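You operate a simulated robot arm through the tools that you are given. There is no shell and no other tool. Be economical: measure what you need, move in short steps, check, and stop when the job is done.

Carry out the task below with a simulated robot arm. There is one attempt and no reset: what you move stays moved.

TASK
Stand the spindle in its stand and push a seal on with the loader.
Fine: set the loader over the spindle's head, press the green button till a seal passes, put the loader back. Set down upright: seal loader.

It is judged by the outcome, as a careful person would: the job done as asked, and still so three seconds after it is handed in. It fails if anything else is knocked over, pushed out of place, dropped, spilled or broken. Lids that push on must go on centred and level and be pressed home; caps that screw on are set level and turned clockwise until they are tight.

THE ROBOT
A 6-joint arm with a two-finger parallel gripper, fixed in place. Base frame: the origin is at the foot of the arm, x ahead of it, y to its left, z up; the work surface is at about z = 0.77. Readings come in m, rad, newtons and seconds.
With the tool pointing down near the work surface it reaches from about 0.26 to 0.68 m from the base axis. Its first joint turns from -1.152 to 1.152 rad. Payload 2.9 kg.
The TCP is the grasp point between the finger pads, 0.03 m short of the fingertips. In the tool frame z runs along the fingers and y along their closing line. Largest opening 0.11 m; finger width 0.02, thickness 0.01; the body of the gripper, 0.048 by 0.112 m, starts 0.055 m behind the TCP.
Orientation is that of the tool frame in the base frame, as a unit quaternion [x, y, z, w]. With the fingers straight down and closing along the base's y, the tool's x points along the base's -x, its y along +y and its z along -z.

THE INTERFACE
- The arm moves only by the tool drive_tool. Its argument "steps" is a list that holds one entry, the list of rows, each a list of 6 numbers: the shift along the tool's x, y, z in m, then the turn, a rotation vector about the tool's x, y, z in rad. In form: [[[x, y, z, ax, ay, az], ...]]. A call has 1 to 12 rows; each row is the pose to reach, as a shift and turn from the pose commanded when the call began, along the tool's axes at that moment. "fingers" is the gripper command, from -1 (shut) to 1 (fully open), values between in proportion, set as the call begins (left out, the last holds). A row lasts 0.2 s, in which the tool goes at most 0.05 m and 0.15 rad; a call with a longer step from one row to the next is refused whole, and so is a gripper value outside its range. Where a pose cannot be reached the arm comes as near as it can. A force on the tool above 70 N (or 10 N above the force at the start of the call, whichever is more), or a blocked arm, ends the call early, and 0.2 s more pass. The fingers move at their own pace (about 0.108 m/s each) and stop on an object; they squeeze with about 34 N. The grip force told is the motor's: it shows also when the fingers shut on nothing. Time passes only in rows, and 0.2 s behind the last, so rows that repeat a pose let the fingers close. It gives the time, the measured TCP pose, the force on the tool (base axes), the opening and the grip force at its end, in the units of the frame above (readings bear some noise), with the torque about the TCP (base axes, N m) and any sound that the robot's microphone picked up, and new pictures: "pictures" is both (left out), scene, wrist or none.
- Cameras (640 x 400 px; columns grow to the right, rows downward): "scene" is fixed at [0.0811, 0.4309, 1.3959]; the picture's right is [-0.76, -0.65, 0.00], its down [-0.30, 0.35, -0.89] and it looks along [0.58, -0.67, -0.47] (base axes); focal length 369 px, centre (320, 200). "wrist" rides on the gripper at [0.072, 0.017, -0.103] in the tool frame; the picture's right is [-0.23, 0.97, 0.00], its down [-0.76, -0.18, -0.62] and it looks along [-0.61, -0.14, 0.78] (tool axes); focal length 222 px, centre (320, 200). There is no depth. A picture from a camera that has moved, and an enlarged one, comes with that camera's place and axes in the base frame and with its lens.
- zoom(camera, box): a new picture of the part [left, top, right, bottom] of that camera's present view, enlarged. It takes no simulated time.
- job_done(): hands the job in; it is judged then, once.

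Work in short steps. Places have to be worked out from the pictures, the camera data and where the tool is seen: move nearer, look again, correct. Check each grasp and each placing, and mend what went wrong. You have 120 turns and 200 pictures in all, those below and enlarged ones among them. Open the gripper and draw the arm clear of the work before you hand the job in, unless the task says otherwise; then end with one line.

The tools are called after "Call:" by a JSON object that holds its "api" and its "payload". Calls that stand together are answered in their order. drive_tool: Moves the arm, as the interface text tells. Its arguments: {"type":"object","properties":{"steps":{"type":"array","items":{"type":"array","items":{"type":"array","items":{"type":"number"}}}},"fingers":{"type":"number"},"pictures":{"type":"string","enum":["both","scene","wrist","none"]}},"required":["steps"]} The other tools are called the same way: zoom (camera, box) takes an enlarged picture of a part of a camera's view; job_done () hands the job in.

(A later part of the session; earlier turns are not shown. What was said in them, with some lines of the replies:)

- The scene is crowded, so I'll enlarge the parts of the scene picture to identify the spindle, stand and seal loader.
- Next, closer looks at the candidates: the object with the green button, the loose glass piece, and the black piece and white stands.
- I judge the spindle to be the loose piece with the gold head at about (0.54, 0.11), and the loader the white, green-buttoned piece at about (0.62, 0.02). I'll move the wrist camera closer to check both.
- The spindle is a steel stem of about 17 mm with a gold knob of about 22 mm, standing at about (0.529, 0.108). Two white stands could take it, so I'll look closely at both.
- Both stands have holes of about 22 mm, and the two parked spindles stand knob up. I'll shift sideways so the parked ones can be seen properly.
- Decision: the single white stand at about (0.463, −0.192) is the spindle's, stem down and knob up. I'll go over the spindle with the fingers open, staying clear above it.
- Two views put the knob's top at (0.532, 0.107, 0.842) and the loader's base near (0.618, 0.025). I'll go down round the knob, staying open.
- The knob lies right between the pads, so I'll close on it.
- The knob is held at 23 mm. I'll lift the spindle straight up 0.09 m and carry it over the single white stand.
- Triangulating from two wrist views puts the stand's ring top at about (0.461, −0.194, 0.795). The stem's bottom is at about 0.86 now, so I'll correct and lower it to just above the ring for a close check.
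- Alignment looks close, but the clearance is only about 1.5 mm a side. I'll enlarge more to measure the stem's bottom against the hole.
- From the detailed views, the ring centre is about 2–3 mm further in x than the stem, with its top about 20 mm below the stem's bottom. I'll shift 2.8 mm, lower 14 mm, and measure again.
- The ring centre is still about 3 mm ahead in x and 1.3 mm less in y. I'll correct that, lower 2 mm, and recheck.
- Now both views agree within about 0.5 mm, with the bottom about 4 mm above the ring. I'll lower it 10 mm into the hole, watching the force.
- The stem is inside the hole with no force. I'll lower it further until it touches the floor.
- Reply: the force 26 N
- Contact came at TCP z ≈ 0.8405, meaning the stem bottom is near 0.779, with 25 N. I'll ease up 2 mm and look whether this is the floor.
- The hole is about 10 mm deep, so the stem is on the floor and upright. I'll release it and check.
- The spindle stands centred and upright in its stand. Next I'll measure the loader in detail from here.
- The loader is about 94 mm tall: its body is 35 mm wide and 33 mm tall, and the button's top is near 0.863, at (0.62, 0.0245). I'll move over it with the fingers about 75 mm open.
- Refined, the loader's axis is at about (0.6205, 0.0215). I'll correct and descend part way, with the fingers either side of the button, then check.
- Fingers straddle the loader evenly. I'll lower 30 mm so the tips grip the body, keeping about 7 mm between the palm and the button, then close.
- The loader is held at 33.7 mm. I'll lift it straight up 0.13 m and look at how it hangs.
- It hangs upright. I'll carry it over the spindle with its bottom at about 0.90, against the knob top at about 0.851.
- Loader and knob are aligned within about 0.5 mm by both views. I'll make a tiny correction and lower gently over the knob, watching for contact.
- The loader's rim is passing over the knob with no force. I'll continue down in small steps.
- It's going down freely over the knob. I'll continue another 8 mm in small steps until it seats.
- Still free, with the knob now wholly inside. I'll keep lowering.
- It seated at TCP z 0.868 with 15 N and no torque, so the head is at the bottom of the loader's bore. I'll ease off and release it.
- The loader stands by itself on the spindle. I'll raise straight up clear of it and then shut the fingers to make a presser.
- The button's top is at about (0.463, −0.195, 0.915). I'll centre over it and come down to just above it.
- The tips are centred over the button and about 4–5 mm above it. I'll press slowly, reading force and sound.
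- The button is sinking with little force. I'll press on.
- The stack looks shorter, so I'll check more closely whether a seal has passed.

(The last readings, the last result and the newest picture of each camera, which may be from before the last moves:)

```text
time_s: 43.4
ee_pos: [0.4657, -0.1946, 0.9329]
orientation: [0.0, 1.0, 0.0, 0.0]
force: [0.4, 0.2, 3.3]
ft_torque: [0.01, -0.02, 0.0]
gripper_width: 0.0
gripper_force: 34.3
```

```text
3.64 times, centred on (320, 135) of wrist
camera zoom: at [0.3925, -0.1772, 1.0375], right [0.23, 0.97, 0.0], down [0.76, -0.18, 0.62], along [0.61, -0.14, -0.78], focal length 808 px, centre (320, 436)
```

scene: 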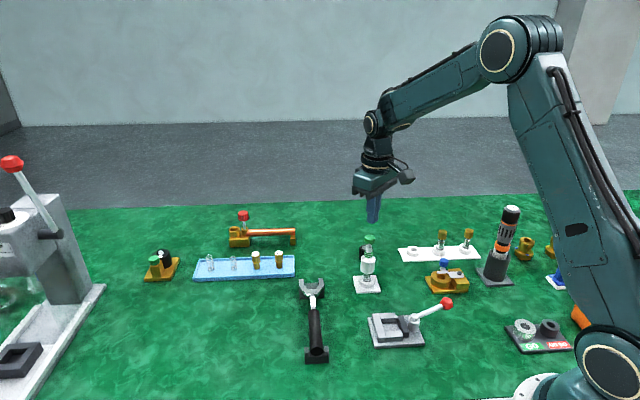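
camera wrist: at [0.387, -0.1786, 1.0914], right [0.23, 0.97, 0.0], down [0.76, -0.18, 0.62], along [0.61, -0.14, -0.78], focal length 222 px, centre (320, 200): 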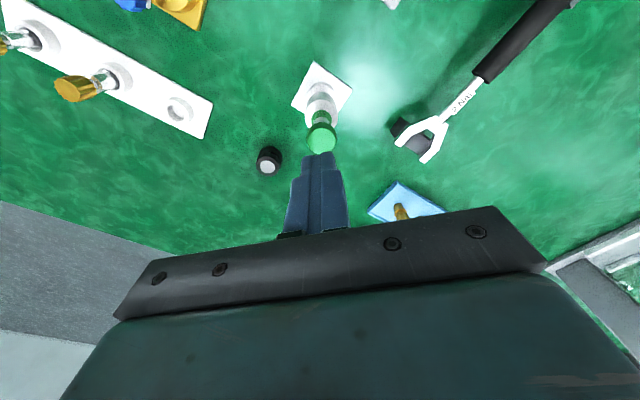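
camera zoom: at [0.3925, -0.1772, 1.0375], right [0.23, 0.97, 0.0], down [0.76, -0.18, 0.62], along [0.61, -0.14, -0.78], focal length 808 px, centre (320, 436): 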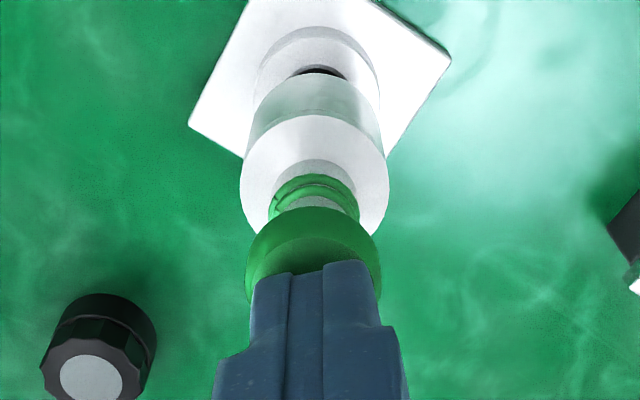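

One ring has left the magazine and two remain, so the seal has passed. I'll stop pressing, rise, and check that it stays so.

Call:
{"api": "drive_tool", "payload": {"steps": [[[0, 0, -0.004, 0, 0, 0], [0, 0, -0.012, 0, 0, 0], [0, 0, -0.03, 0, 0, 0], [0, 0, -0.06, 0, 0, 0], [0, 0, -0.06, 0, 0, 0]]], "pictures": "none"}}

Call:
{"api": "zoom", "payload": {"camera": "scene", "box": [350, 230, 390, 290]}}

Call:
{"api": "zoom", "payload": {"camera": "wrist", "box": [270, 60, 370, 170]}}

```text
time_s: 44.6
ee_pos: [0.4682, -0.1934, 0.9943]
orientation: [0.0, 1.0, 0.0, 0.001]
force: [0.3, 0.6, -0.6]
ft_torque: [-0.01, 0.02, -0.01]
gripper_width: 0.0
gripper_force: 34.1
```

```text
6.67 times, centred on (370, 260) of scene
camera zoom: at [0.0811, 0.4309, 1.3959], right [-0.76, -0.65, 0.0], down [-0.3, 0.35, -0.89], along [0.58, -0.67, -0.47], focal length 2457 px, centre (-13, -200)
```

zoom: 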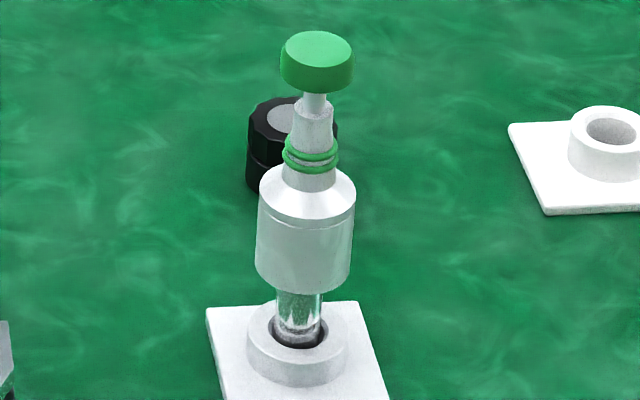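

```text
3.64 times, centred on (320, 115) of wrist
camera zoom: at [0.3944, -0.1766, 1.0992], right [0.23, 0.97, 0.0], down [0.76, -0.18, 0.62], along [0.61, -0.14, -0.78], focal length 808 px, centre (320, 509)
```

zoom: 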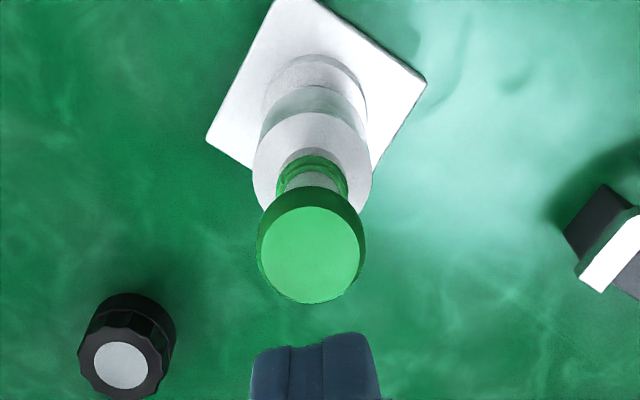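

The button has sprung back and two rings remain. I'll open the fingers, recentre (the tool is about 4.5 mm too far in x), and come down to regrip the body.

Call:
{"api": "drive_tool", "payload": {"steps": [[[0.0045, -0.001, 0, 0, 0, 0], [0.0045, -0.001, 0, 0, 0, 0], [0.0045, -0.001, 0, 0, 0, 0]]], "fingers": 0.36, "pictures": "none"}}

Call:
{"api": "drive_tool", "payload": {"steps": [[[0, 0, 0.03, 0, 0, 0], [0, 0, 0.06, 0, 0, 0], [0, 0, 0.085, 0, 0, 0], [0, 0, 0.1, 0, 0, 0], [0, 0, 0.1, 0, 0, 0]]], "pictures": "wrist"}}

Call:
{"api": "zoom", "payload": {"camera": "wrist", "box": [220, 90, 420, 240]}}

```text
time_s: 45.4
ee_pos: [0.4615, -0.1952, 0.9964]
orientation: [-0.001, 1.0, 0.0, 0.0]
force: [-0.1, 0.6, 1.0]
ft_torque: [-0.04, 0.0, 0.01]
gripper_width: 0.0747
gripper_force: 0.1
```

```text
time_s: 46.6
ee_pos: [0.4612, -0.1938, 0.8939]
orientation: [-0.001, 1.0, 0.0, 0.0]
force: [-0.2, -0.2, 0.8]
ft_torque: [0.02, -0.04, -0.02]
gripper_width: 0.075
gripper_force: 0.1
camera wrist: at [0.3888, -0.1774, 0.9974], right [0.23, 0.97, 0.0], down [0.76, -0.18, 0.62], along [0.61, -0.14, -0.78], focal length 222 px, centre (320, 200)
```

wrist: 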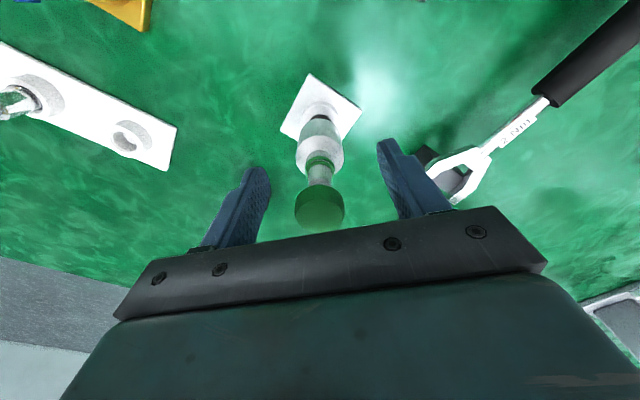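

```text
2.67 times, centred on (320, 165) of wrist
camera zoom: at [0.3888, -0.1774, 0.9974], right [0.23, 0.97, 0.0], down [0.76, -0.18, 0.62], along [0.61, -0.14, -0.78], focal length 592 px, centre (320, 293)
```

zoom: 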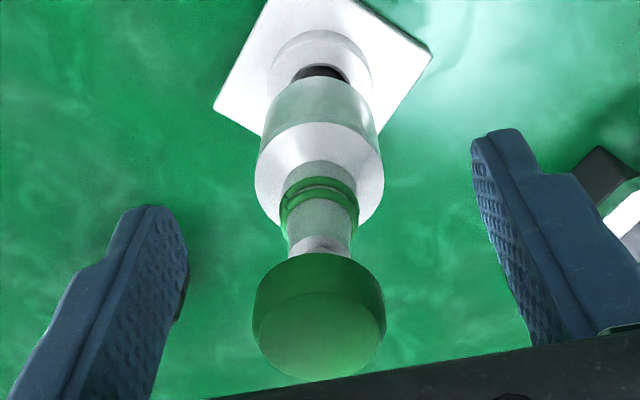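

Centred. I'll lower the last 26 mm and grip the body.

Call:
{"api": "drive_tool", "payload": {"steps": [[[-0.0015, 0, 0.01, 0, 0, 0], [-0.0015, 0, 0.02, 0, 0, 0], [-0.0015, 0, 0.0255, 0, 0, 0], [-0.0015, 0, 0.0255, 0, 0, 0]]], "pictures": "none"}}

Call:
{"api": "drive_tool", "payload": {"steps": [[[0, 0, 0, 0, 0, 0], [0, 0, 0, 0, 0, 0], [0, 0, 0, 0, 0, 0], [0, 0, 0, 0, 0, 0]]], "fingers": -1, "pictures": "none"}}

Call:
{"api": "zoom", "payload": {"camera": "wrist", "box": [220, 90, 420, 240]}}

Call:
{"api": "zoom", "payload": {"camera": "scene", "box": [340, 225, 400, 285]}}

```text
time_s: 47.6
ee_pos: [0.4625, -0.195, 0.8693]
orientation: [-0.001, 1.0, 0.0, 0.001]
force: [0.3, 0.1, 0.3]
ft_torque: [-0.02, -0.03, 0.03]
gripper_width: 0.075
gripper_force: 0.0
```

```text
time_s: 48.6
ee_pos: [0.463, -0.1955, 0.8693]
orientation: [0.001, 1.0, 0.001, 0.001]
force: [0.7, 0.0, 0.3]
ft_torque: [-0.07, -0.01, 0.0]
gripper_width: 0.0341
gripper_force: 34.1
```

```text
2.67 times, centred on (320, 165) of wrist
camera zoom: at [0.3898, -0.178, 0.9734], right [0.23, 0.97, 0.0], down [0.76, -0.18, 0.62], along [0.61, -0.14, -0.78], focal length 592 px, centre (320, 293)
```

zoom: 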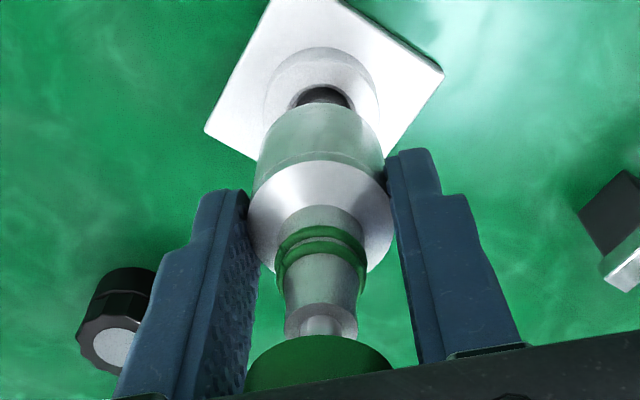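

```text
6.67 times, centred on (370, 255) of scene
camera zoom: at [0.0812, 0.4309, 1.3959], right [-0.76, -0.65, 0.0], down [-0.3, 0.35, -0.89], along [0.58, -0.67, -0.47], focal length 2457 px, centre (-13, -167)
```

zoom: 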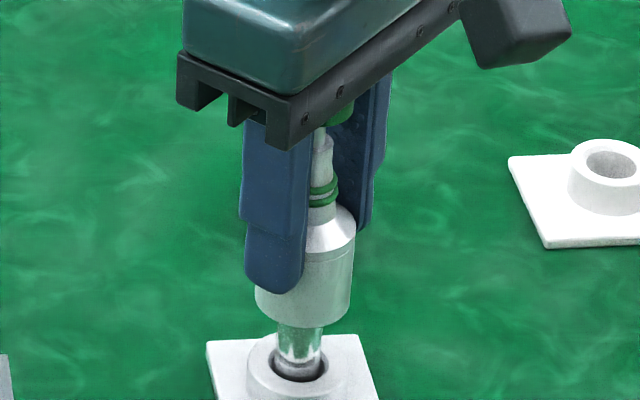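

Gripped at 34 mm. I'll lift slowly straight up, checking that the spindle stays in its stand.

Call:
{"api": "drive_tool", "payload": {"steps": [[[0, 0, -0.005, 0, 0, 0], [0, 0, -0.012, 0, 0, 0], [0, 0, -0.02, 0, 0, 0], [0, 0, -0.028, 0, 0, 0], [0, 0, -0.036, 0, 0, 0], [0, 0, -0.045, 0, 0, 0], [0, 0, -0.06, 0, 0, 0], [0, 0, -0.08, 0, 0, 0], [0, 0, -0.08, 0, 0, 0]]], "pictures": "scene"}}

Call:
{"api": "zoom", "payload": {"camera": "scene", "box": [340, 225, 400, 290]}}

Call:
{"api": "zoom", "payload": {"camera": "wrist", "box": [240, 60, 400, 220]}}

```text
time_s: 50.6
ee_pos: [0.4622, -0.1948, 0.9495]
orientation: [0.0, 1.0, 0.001, 0.0]
force: [0.2, -0.3, -2.3]
ft_torque: [-0.01, 0.0, -0.03]
gripper_width: 0.034
gripper_force: 34.1
```

scene: 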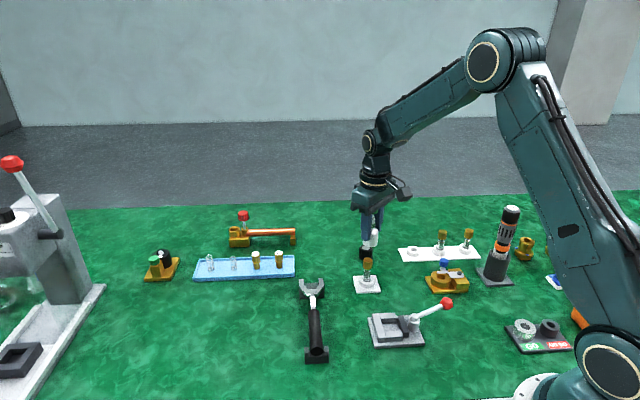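

```text
6.15 times, centred on (370, 258) of scene
camera zoom: at [0.0812, 0.4309, 1.3959], right [-0.76, -0.65, 0.0], down [-0.3, 0.35, -0.89], along [0.58, -0.67, -0.47], focal length 2268 px, centre (12, -154)
```

zoom: 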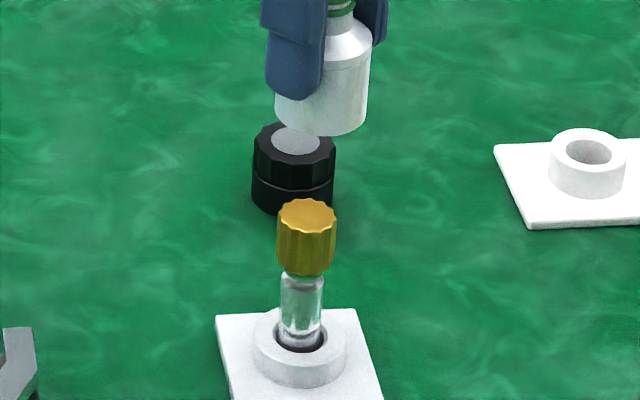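

```text
2.50 times, centred on (320, 140) of wrist
camera zoom: at [0.3884, -0.1787, 1.053], right [0.23, 0.97, 0.0], down [0.76, -0.18, 0.62], along [0.61, -0.14, -0.78], focal length 555 px, centre (320, 350)
```

zoom: 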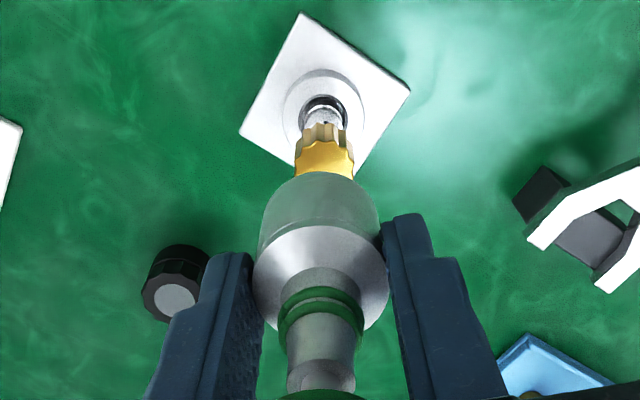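

The spindle stays put, but I see no green seal on it yet, so I'll enlarge.

Call:
{"api": "zoom", "payload": {"camera": "scene", "box": [355, 254, 381, 288]}}

Call:
{"api": "zoom", "payload": {"camera": "wrist", "box": [300, 80, 340, 115]}}

Call:
{"api": "zoom", "payload": {"camera": "scene", "box": [340, 205, 400, 255]}}

```text
11.76 times, centred on (368, 271) of scene
camera zoom: at [0.0812, 0.4309, 1.3959], right [-0.76, -0.65, 0.0], down [-0.3, 0.35, -0.89], along [0.58, -0.67, -0.47], focal length 4337 px, centre (-245, -635)
```

zoom: 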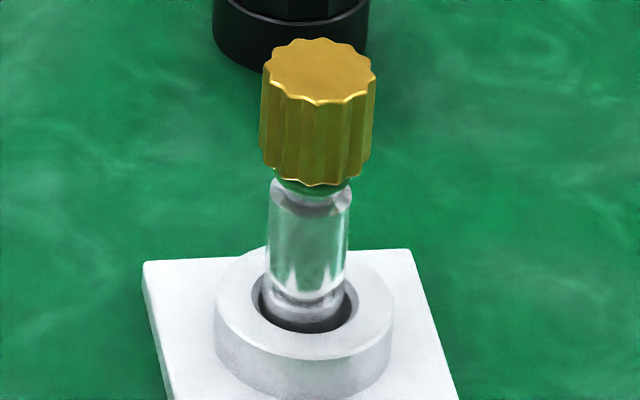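

```text
11.43 times, centred on (320, 98) of wrist
camera zoom: at [0.3884, -0.1787, 1.053], right [0.23, 0.97, 0.0], down [0.76, -0.18, 0.62], along [0.61, -0.14, -0.78], focal length 2538 px, centre (320, 1371)
```

zoom: 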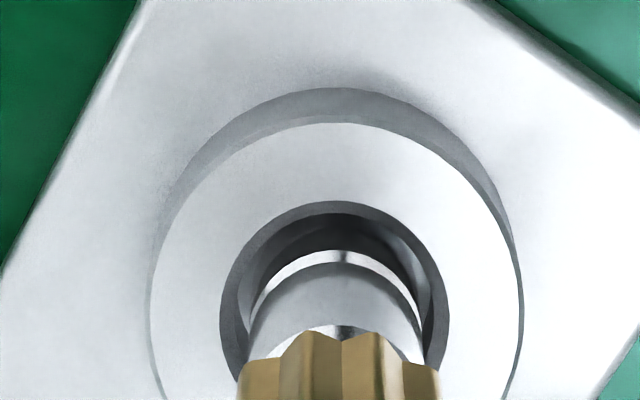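

```text
8.00 times, centred on (370, 230) of scene
camera zoom: at [0.0812, 0.4309, 1.3959], right [-0.76, -0.65, 0.0], down [-0.3, 0.35, -0.89], along [0.58, -0.67, -0.47], focal length 2949 px, centre (-80, -40)
```

zoom: 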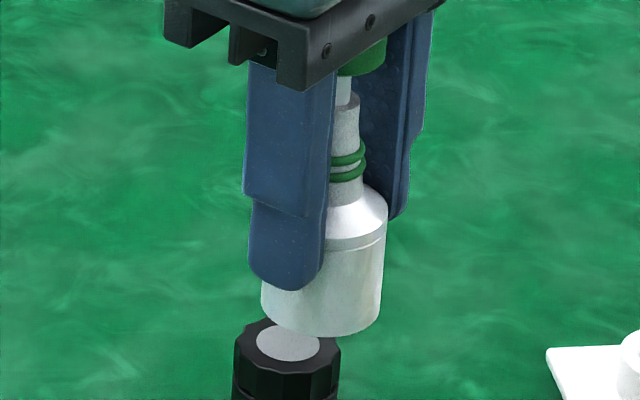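

There seems to be a green band on the neck just under the knob, which I'll inspect up close once the loader is back. Now I'll carry the loader back over its first place.

Call:
{"api": "drive_tool", "payload": {"steps": [[[-0.02, 0.027, 0, 0, 0, 0], [-0.04, 0.054, 0, 0, 0, 0], [-0.06, 0.081, 0, 0, 0, 0], [-0.08, 0.108, 0, 0, 0, 0], [-0.1, 0.135, 0, 0, 0, 0], [-0.12, 0.162, 0, 0, 0, 0], [-0.14, 0.19, 0, 0, 0, 0], [-0.159, 0.2155, 0, 0, 0, 0], [-0.159, 0.2155, 0.03, 0, 0, 0], [-0.159, 0.2155, 0.07, 0, 0, 0], [-0.159, 0.2155, 0.115, 0, 0, 0], [-0.159, 0.2155, 0.115, 0, 0, 0]]], "pictures": "scene"}}

Call:
{"api": "zoom", "payload": {"camera": "scene", "box": [210, 230, 310, 320]}}

Call:
{"api": "zoom", "payload": {"camera": "scene", "box": [355, 254, 381, 288]}}

```text
time_s: 53.2
ee_pos: [0.6203, 0.0184, 0.8329]
orientation: [0.0, 1.0, -0.001, 0.0]
force: [-0.9, 0.2, -0.9]
ft_torque: [0.02, 0.0, 0.04]
gripper_width: 0.034
gripper_force: 34.6
```

scene: 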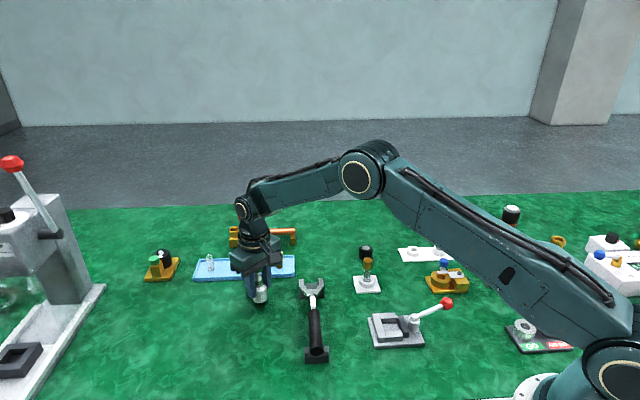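

```text
4.44 times, centred on (260, 275) of scene
camera zoom: at [0.0812, 0.4309, 1.3959], right [-0.76, -0.65, 0.0], down [-0.3, 0.35, -0.89], along [0.58, -0.67, -0.47], focal length 1638 px, centre (587, -133)
```

zoom: 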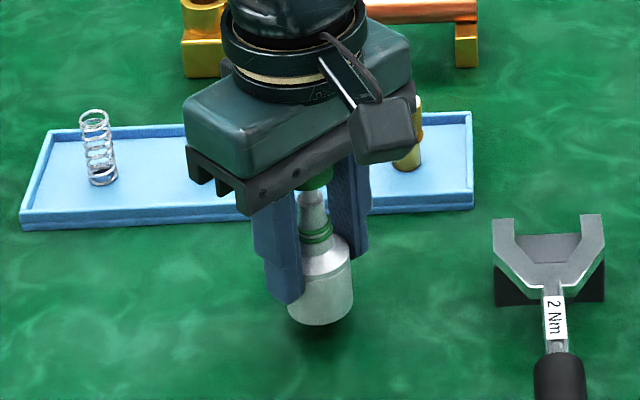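

```text
11.76 times, centred on (368, 271) of scene
camera zoom: at [0.0812, 0.4309, 1.3959], right [-0.76, -0.65, 0.0], down [-0.3, 0.35, -0.89], along [0.58, -0.67, -0.47], focal length 4337 px, centre (-245, -635)
```

zoom: 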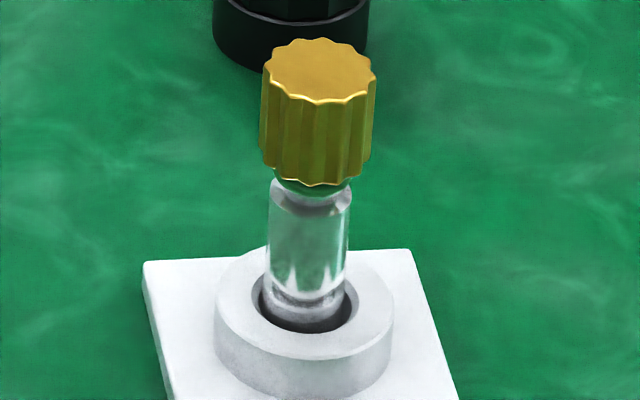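

Loader bottom is about 13 mm above the table over its first place. I'll lower until light contact.

Call:
{"api": "drive_tool", "payload": {"steps": [[[0, 0.001, 0.004, 0, 0, 0], [0, 0.001, 0.008, 0, 0, 0], [0, 0.001, 0.011, 0, 0, 0], [0, 0.001, 0.0125, 0, 0, 0], [0, 0.001, 0.0125, 0, 0, 0]]], "pictures": "none"}}

```text
time_s: 54.4
ee_pos: [0.6209, 0.0217, 0.8202]
orientation: [0.001, 1.0, 0.001, 0.0]
force: [-0.3, -0.6, -1.3]
ft_torque: [0.02, 0.0, 0.02]
gripper_width: 0.0339
gripper_force: 34.2
```

Call:
{"api": "drive_tool", "payload": {"steps": [[[0, 0, 0.0007, 0, 0, 0], [0, 0, 0.0014, 0, 0, 0], [0, 0, 0.002, 0, 0, 0], [0, 0, 0.002, 0, 0, 0]]], "pictures": "none"}}

Call:
{"api": "zoom", "payload": {"camera": "scene", "box": [230, 260, 290, 315]}}

```text
time_s: 55.4
ee_pos: [0.6198, 0.0214, 0.8197]
orientation: [0.001, 1.0, 0.0, 0.0]
force: [-10.7, -1.3, 13.8]
ft_torque: [-0.05, 0.43, 0.01]
gripper_width: 0.0338
gripper_force: 34.6
```

```text
7.27 times, centred on (260, 288) of scene
camera zoom: at [0.0806, 0.4309, 1.396], right [-0.76, -0.65, 0.0], down [-0.3, 0.35, -0.89], along [0.58, -0.67, -0.47], focal length 2681 px, centre (756, -436)
```

zoom: 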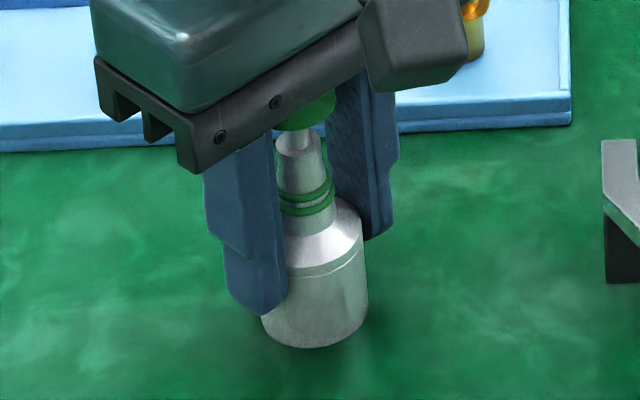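

Contact is made at 14 N, so the loader is on the table. I'll ease off 1.5 mm, release, and check that it stands.

Call:
{"api": "drive_tool", "payload": {"steps": [[[0, 0, -0.0013, 0, 0, 0], [0, 0, -0.0013, 0, 0, 0]]], "pictures": "none"}}

Call:
{"api": "drive_tool", "payload": {"steps": [[[0, 0, 0, 0, 0, 0], [0, 0, 0, 0, 0, 0], [0, 0, 0, 0, 0, 0]]], "fingers": 0.36, "pictures": "none"}}

Call:
{"api": "drive_tool", "payload": {"steps": [[[0, 0, -0.03, 0, 0, 0], [0, 0, -0.06, 0, 0, 0], [0, 0, -0.09, 0, 0, 0], [0, 0, -0.12, 0, 0, 0], [0, 0, -0.15, 0, 0, 0], [0.02, 0, -0.19, 0, 0, 0]]], "pictures": "scene"}}

Call:
{"api": "zoom", "payload": {"camera": "scene", "box": [230, 255, 290, 315]}}

```text
time_s: 56.0
ee_pos: [0.6213, 0.0225, 0.8192]
orientation: [-0.001, 1.0, 0.001, 0.001]
force: [0.9, -0.1, -1.5]
ft_torque: [-0.03, -0.01, 0.01]
gripper_width: 0.034
gripper_force: 34.2
```

```text
time_s: 56.8
ee_pos: [0.6208, 0.0219, 0.8202]
orientation: [0.0, 1.0, 0.0, 0.0]
force: [0.3, 0.1, 0.6]
ft_torque: [-0.02, -0.01, -0.01]
gripper_width: 0.075
gripper_force: 0.0
```

```text
time_s: 58.2
ee_pos: [0.5989, 0.0206, 1.0092]
orientation: [0.0, 1.0, 0.0, 0.001]
force: [0.6, 0.5, 0.7]
ft_torque: [0.05, 0.0, -0.03]
gripper_width: 0.0747
gripper_force: 0.0
```

scene: 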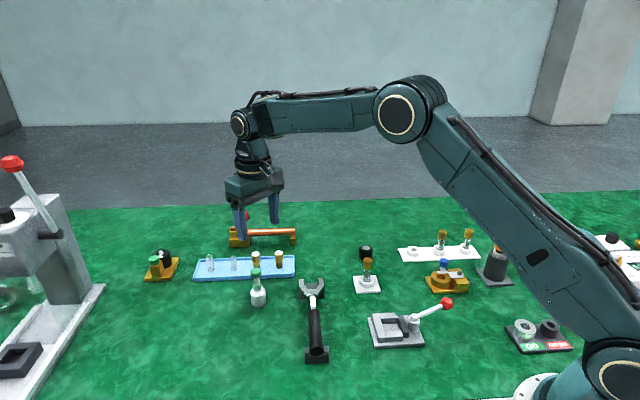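

```text
6.67 times, centred on (260, 285) of scene
camera zoom: at [0.0812, 0.4309, 1.3959], right [-0.76, -0.65, 0.0], down [-0.3, 0.35, -0.89], along [0.58, -0.67, -0.47], focal length 2457 px, centre (720, -367)
```

zoom: 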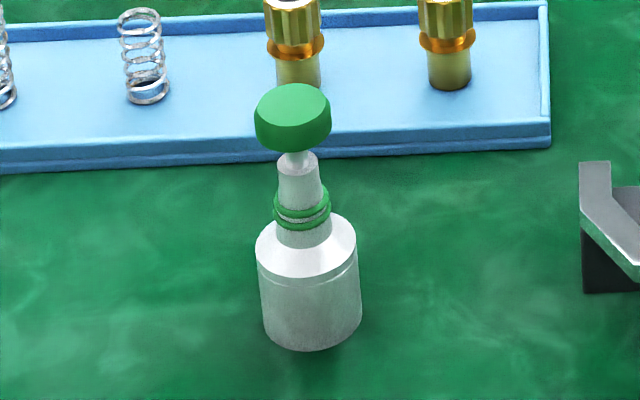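

The loader is back upright. Now a close look at the spindle's neck to confirm the seal, from both cameras.

Call:
{"api": "zoom", "payload": {"camera": "scene", "box": [361, 262, 375, 276]}}

Call:
{"api": "drive_tool", "payload": {"steps": [[[0.04, 0, 0, 0, 0, 0], [0.08, 0, 0.01, 0, 0, 0], [0.12, -0.005, 0.02, 0, 0, 0], [0.16, -0.015, 0.03, 0, 0, 0], [0.2, -0.03, 0.04, 0, 0, 0], [0.235, -0.05, 0.05, 0, 0, 0], [0.25, -0.08, 0.06, 0, 0, 0], [0.25, -0.11, 0.07, 0, 0, 0], [0.25, -0.14, 0.08, 0, 0, 0]]], "pictures": "wrist"}}

```text
16.00 times, centred on (368, 269) of scene
camera zoom: at [0.0812, 0.4309, 1.3959], right [-0.76, -0.65, 0.0], down [-0.3, 0.35, -0.89], along [0.58, -0.67, -0.47], focal length 5898 px, centre (-448, -904)
```

zoom: 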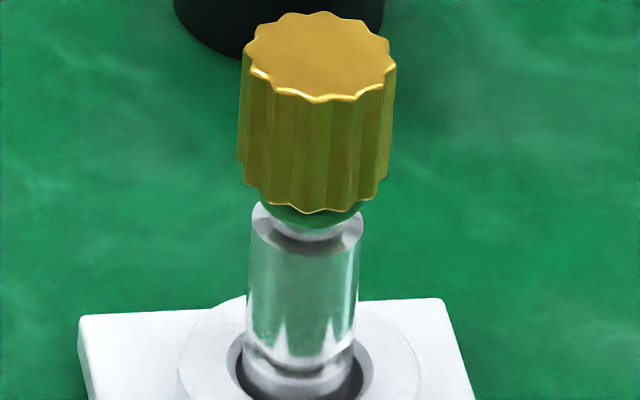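

```text
time_s: 60.2
ee_pos: [0.3513, -0.1219, 0.9301]
orientation: [0.0, 1.0, 0.0, 0.001]
force: [-0.4, -0.4, 0.8]
ft_torque: [-0.01, 0.02, 0.0]
gripper_width: 0.0749
gripper_force: 0.0
camera wrist: at [0.2773, -0.1051, 1.0335], right [0.23, 0.97, 0.0], down [0.76, -0.18, 0.62], along [0.61, -0.14, -0.78], focal length 222 px, centre (320, 200)
```

wrist: 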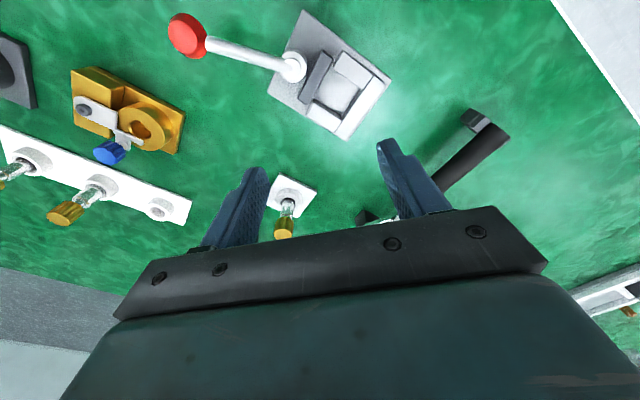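

Call:
{"api": "zoom", "payload": {"camera": "wrist", "box": [270, 180, 310, 240]}}

Call:
{"api": "zoom", "payload": {"camera": "wrist", "box": [40, 165, 120, 230]}}

```text
6.67 times, centred on (290, 210) of wrist
camera zoom: at [0.2773, -0.1051, 1.0335], right [0.23, 0.97, 0.0], down [0.76, -0.18, 0.62], along [0.61, -0.14, -0.78], focal length 1481 px, centre (520, 133)
```

zoom: 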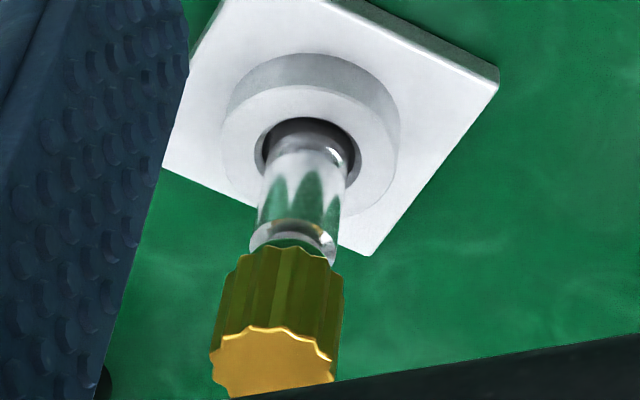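

```text
6.15 times, centred on (80, 198) of wrist
camera zoom: at [0.2773, -0.1051, 1.0335], right [0.23, 0.97, 0.0], down [0.76, -0.18, 0.62], along [0.61, -0.14, -0.78], focal length 1367 px, centre (1797, 215)
```

zoom: 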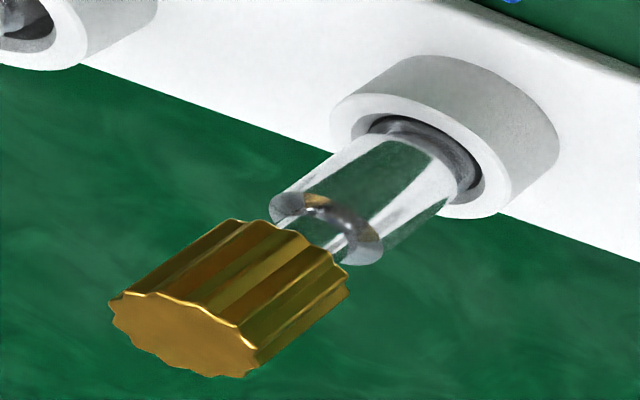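

There's a green band at the neck, but I want a flatter view to be sure. I'll move so the spindle appears at the far left of the wrist picture, which is about 29° elevation, over open table.

Call:
{"api": "drive_tool", "payload": {"steps": [[[-0.018, 0.038, 0, 0, 0, 0], [-0.037, 0.075, 0, 0, 0, 0], [-0.055, 0.113, 0, 0, 0, 0], [-0.073, 0.15, 0.01, 0, 0, 0], [-0.092, 0.188, 0.02, 0, 0, 0], [-0.11, 0.225, 0.028, 0, 0, 0], [-0.11, 0.225, 0.028, 0, 0, 0]]], "pictures": "wrist"}}

Call:
{"api": "zoom", "payload": {"camera": "wrist", "box": [10, 170, 80, 230]}}

```text
time_s: 61.8
ee_pos: [0.4634, 0.1051, 0.9048]
orientation: [0.0, 1.0, 0.0, -0.001]
force: [-0.2, 0.6, 0.1]
ft_torque: [0.0, -0.01, 0.02]
gripper_width: 0.0751
gripper_force: 0.1
camera wrist: at [0.3903, 0.1216, 1.0083], right [0.23, 0.97, 0.0], down [0.76, -0.18, 0.62], along [0.61, -0.14, -0.78], focal length 222 px, centre (320, 200)
```

wrist: 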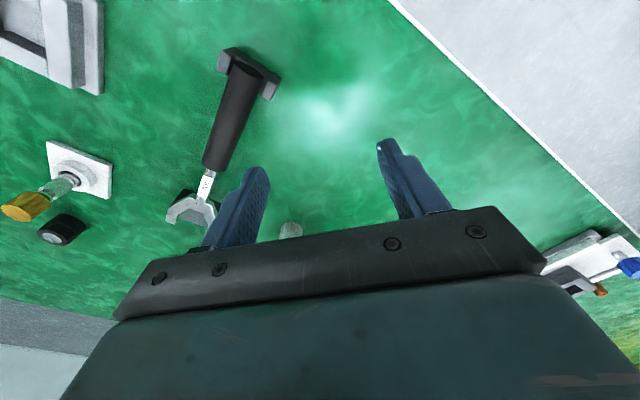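

```text
6.67 times, centred on (45, 200) of wrist
camera zoom: at [0.3903, 0.1216, 1.0083], right [0.23, 0.97, 0.0], down [0.76, -0.18, 0.62], along [0.61, -0.14, -0.78], focal length 1481 px, centre (2153, 200)
```

zoom: 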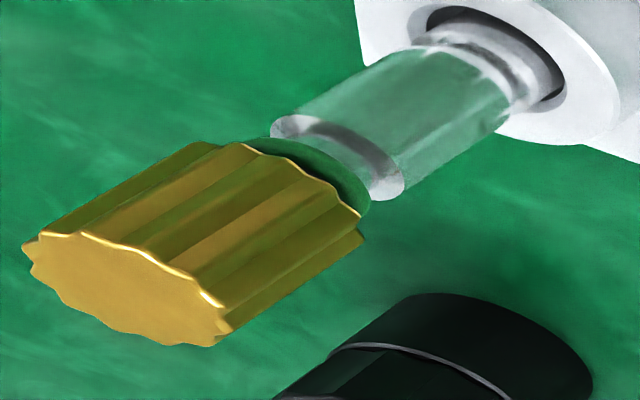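

A green seal ring sits squarely on the neck under the head, the spindle is upright in its stand, and the loader is back upright. I'll raise the arm clear with the gripper open and take a last look.

Call:
{"api": "drive_tool", "payload": {"steps": [[[0, 0, -0.04, 0, 0, 0], [0, 0, -0.08, 0, 0, 0], [0, 0, -0.12, 0, 0, 0], [0, 0, -0.16, 0, 0, 0]]], "fingers": 1, "pictures": "scene"}}

```text
time_s: 62.8
ee_pos: [0.461, 0.1061, 1.0642]
orientation: [0.0, 1.0, 0.0, -0.001]
force: [-0.3, -0.9, 0.2]
ft_torque: [0.01, -0.01, 0.01]
gripper_width: 0.11
gripper_force: 0.1
```

scene: 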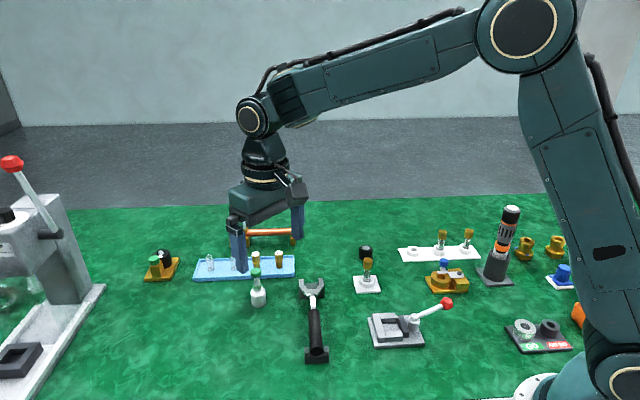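

Everything is in place and the arm is clear, so I'm handing the job in.

Call:
{"api": "job_done", "payload": {}}

```text
The job is handed in.
```

The spindle is standing in its stand with one green seal pushed onto its neck under the head, and the seal loader is back upright where it started, with the arm clear.
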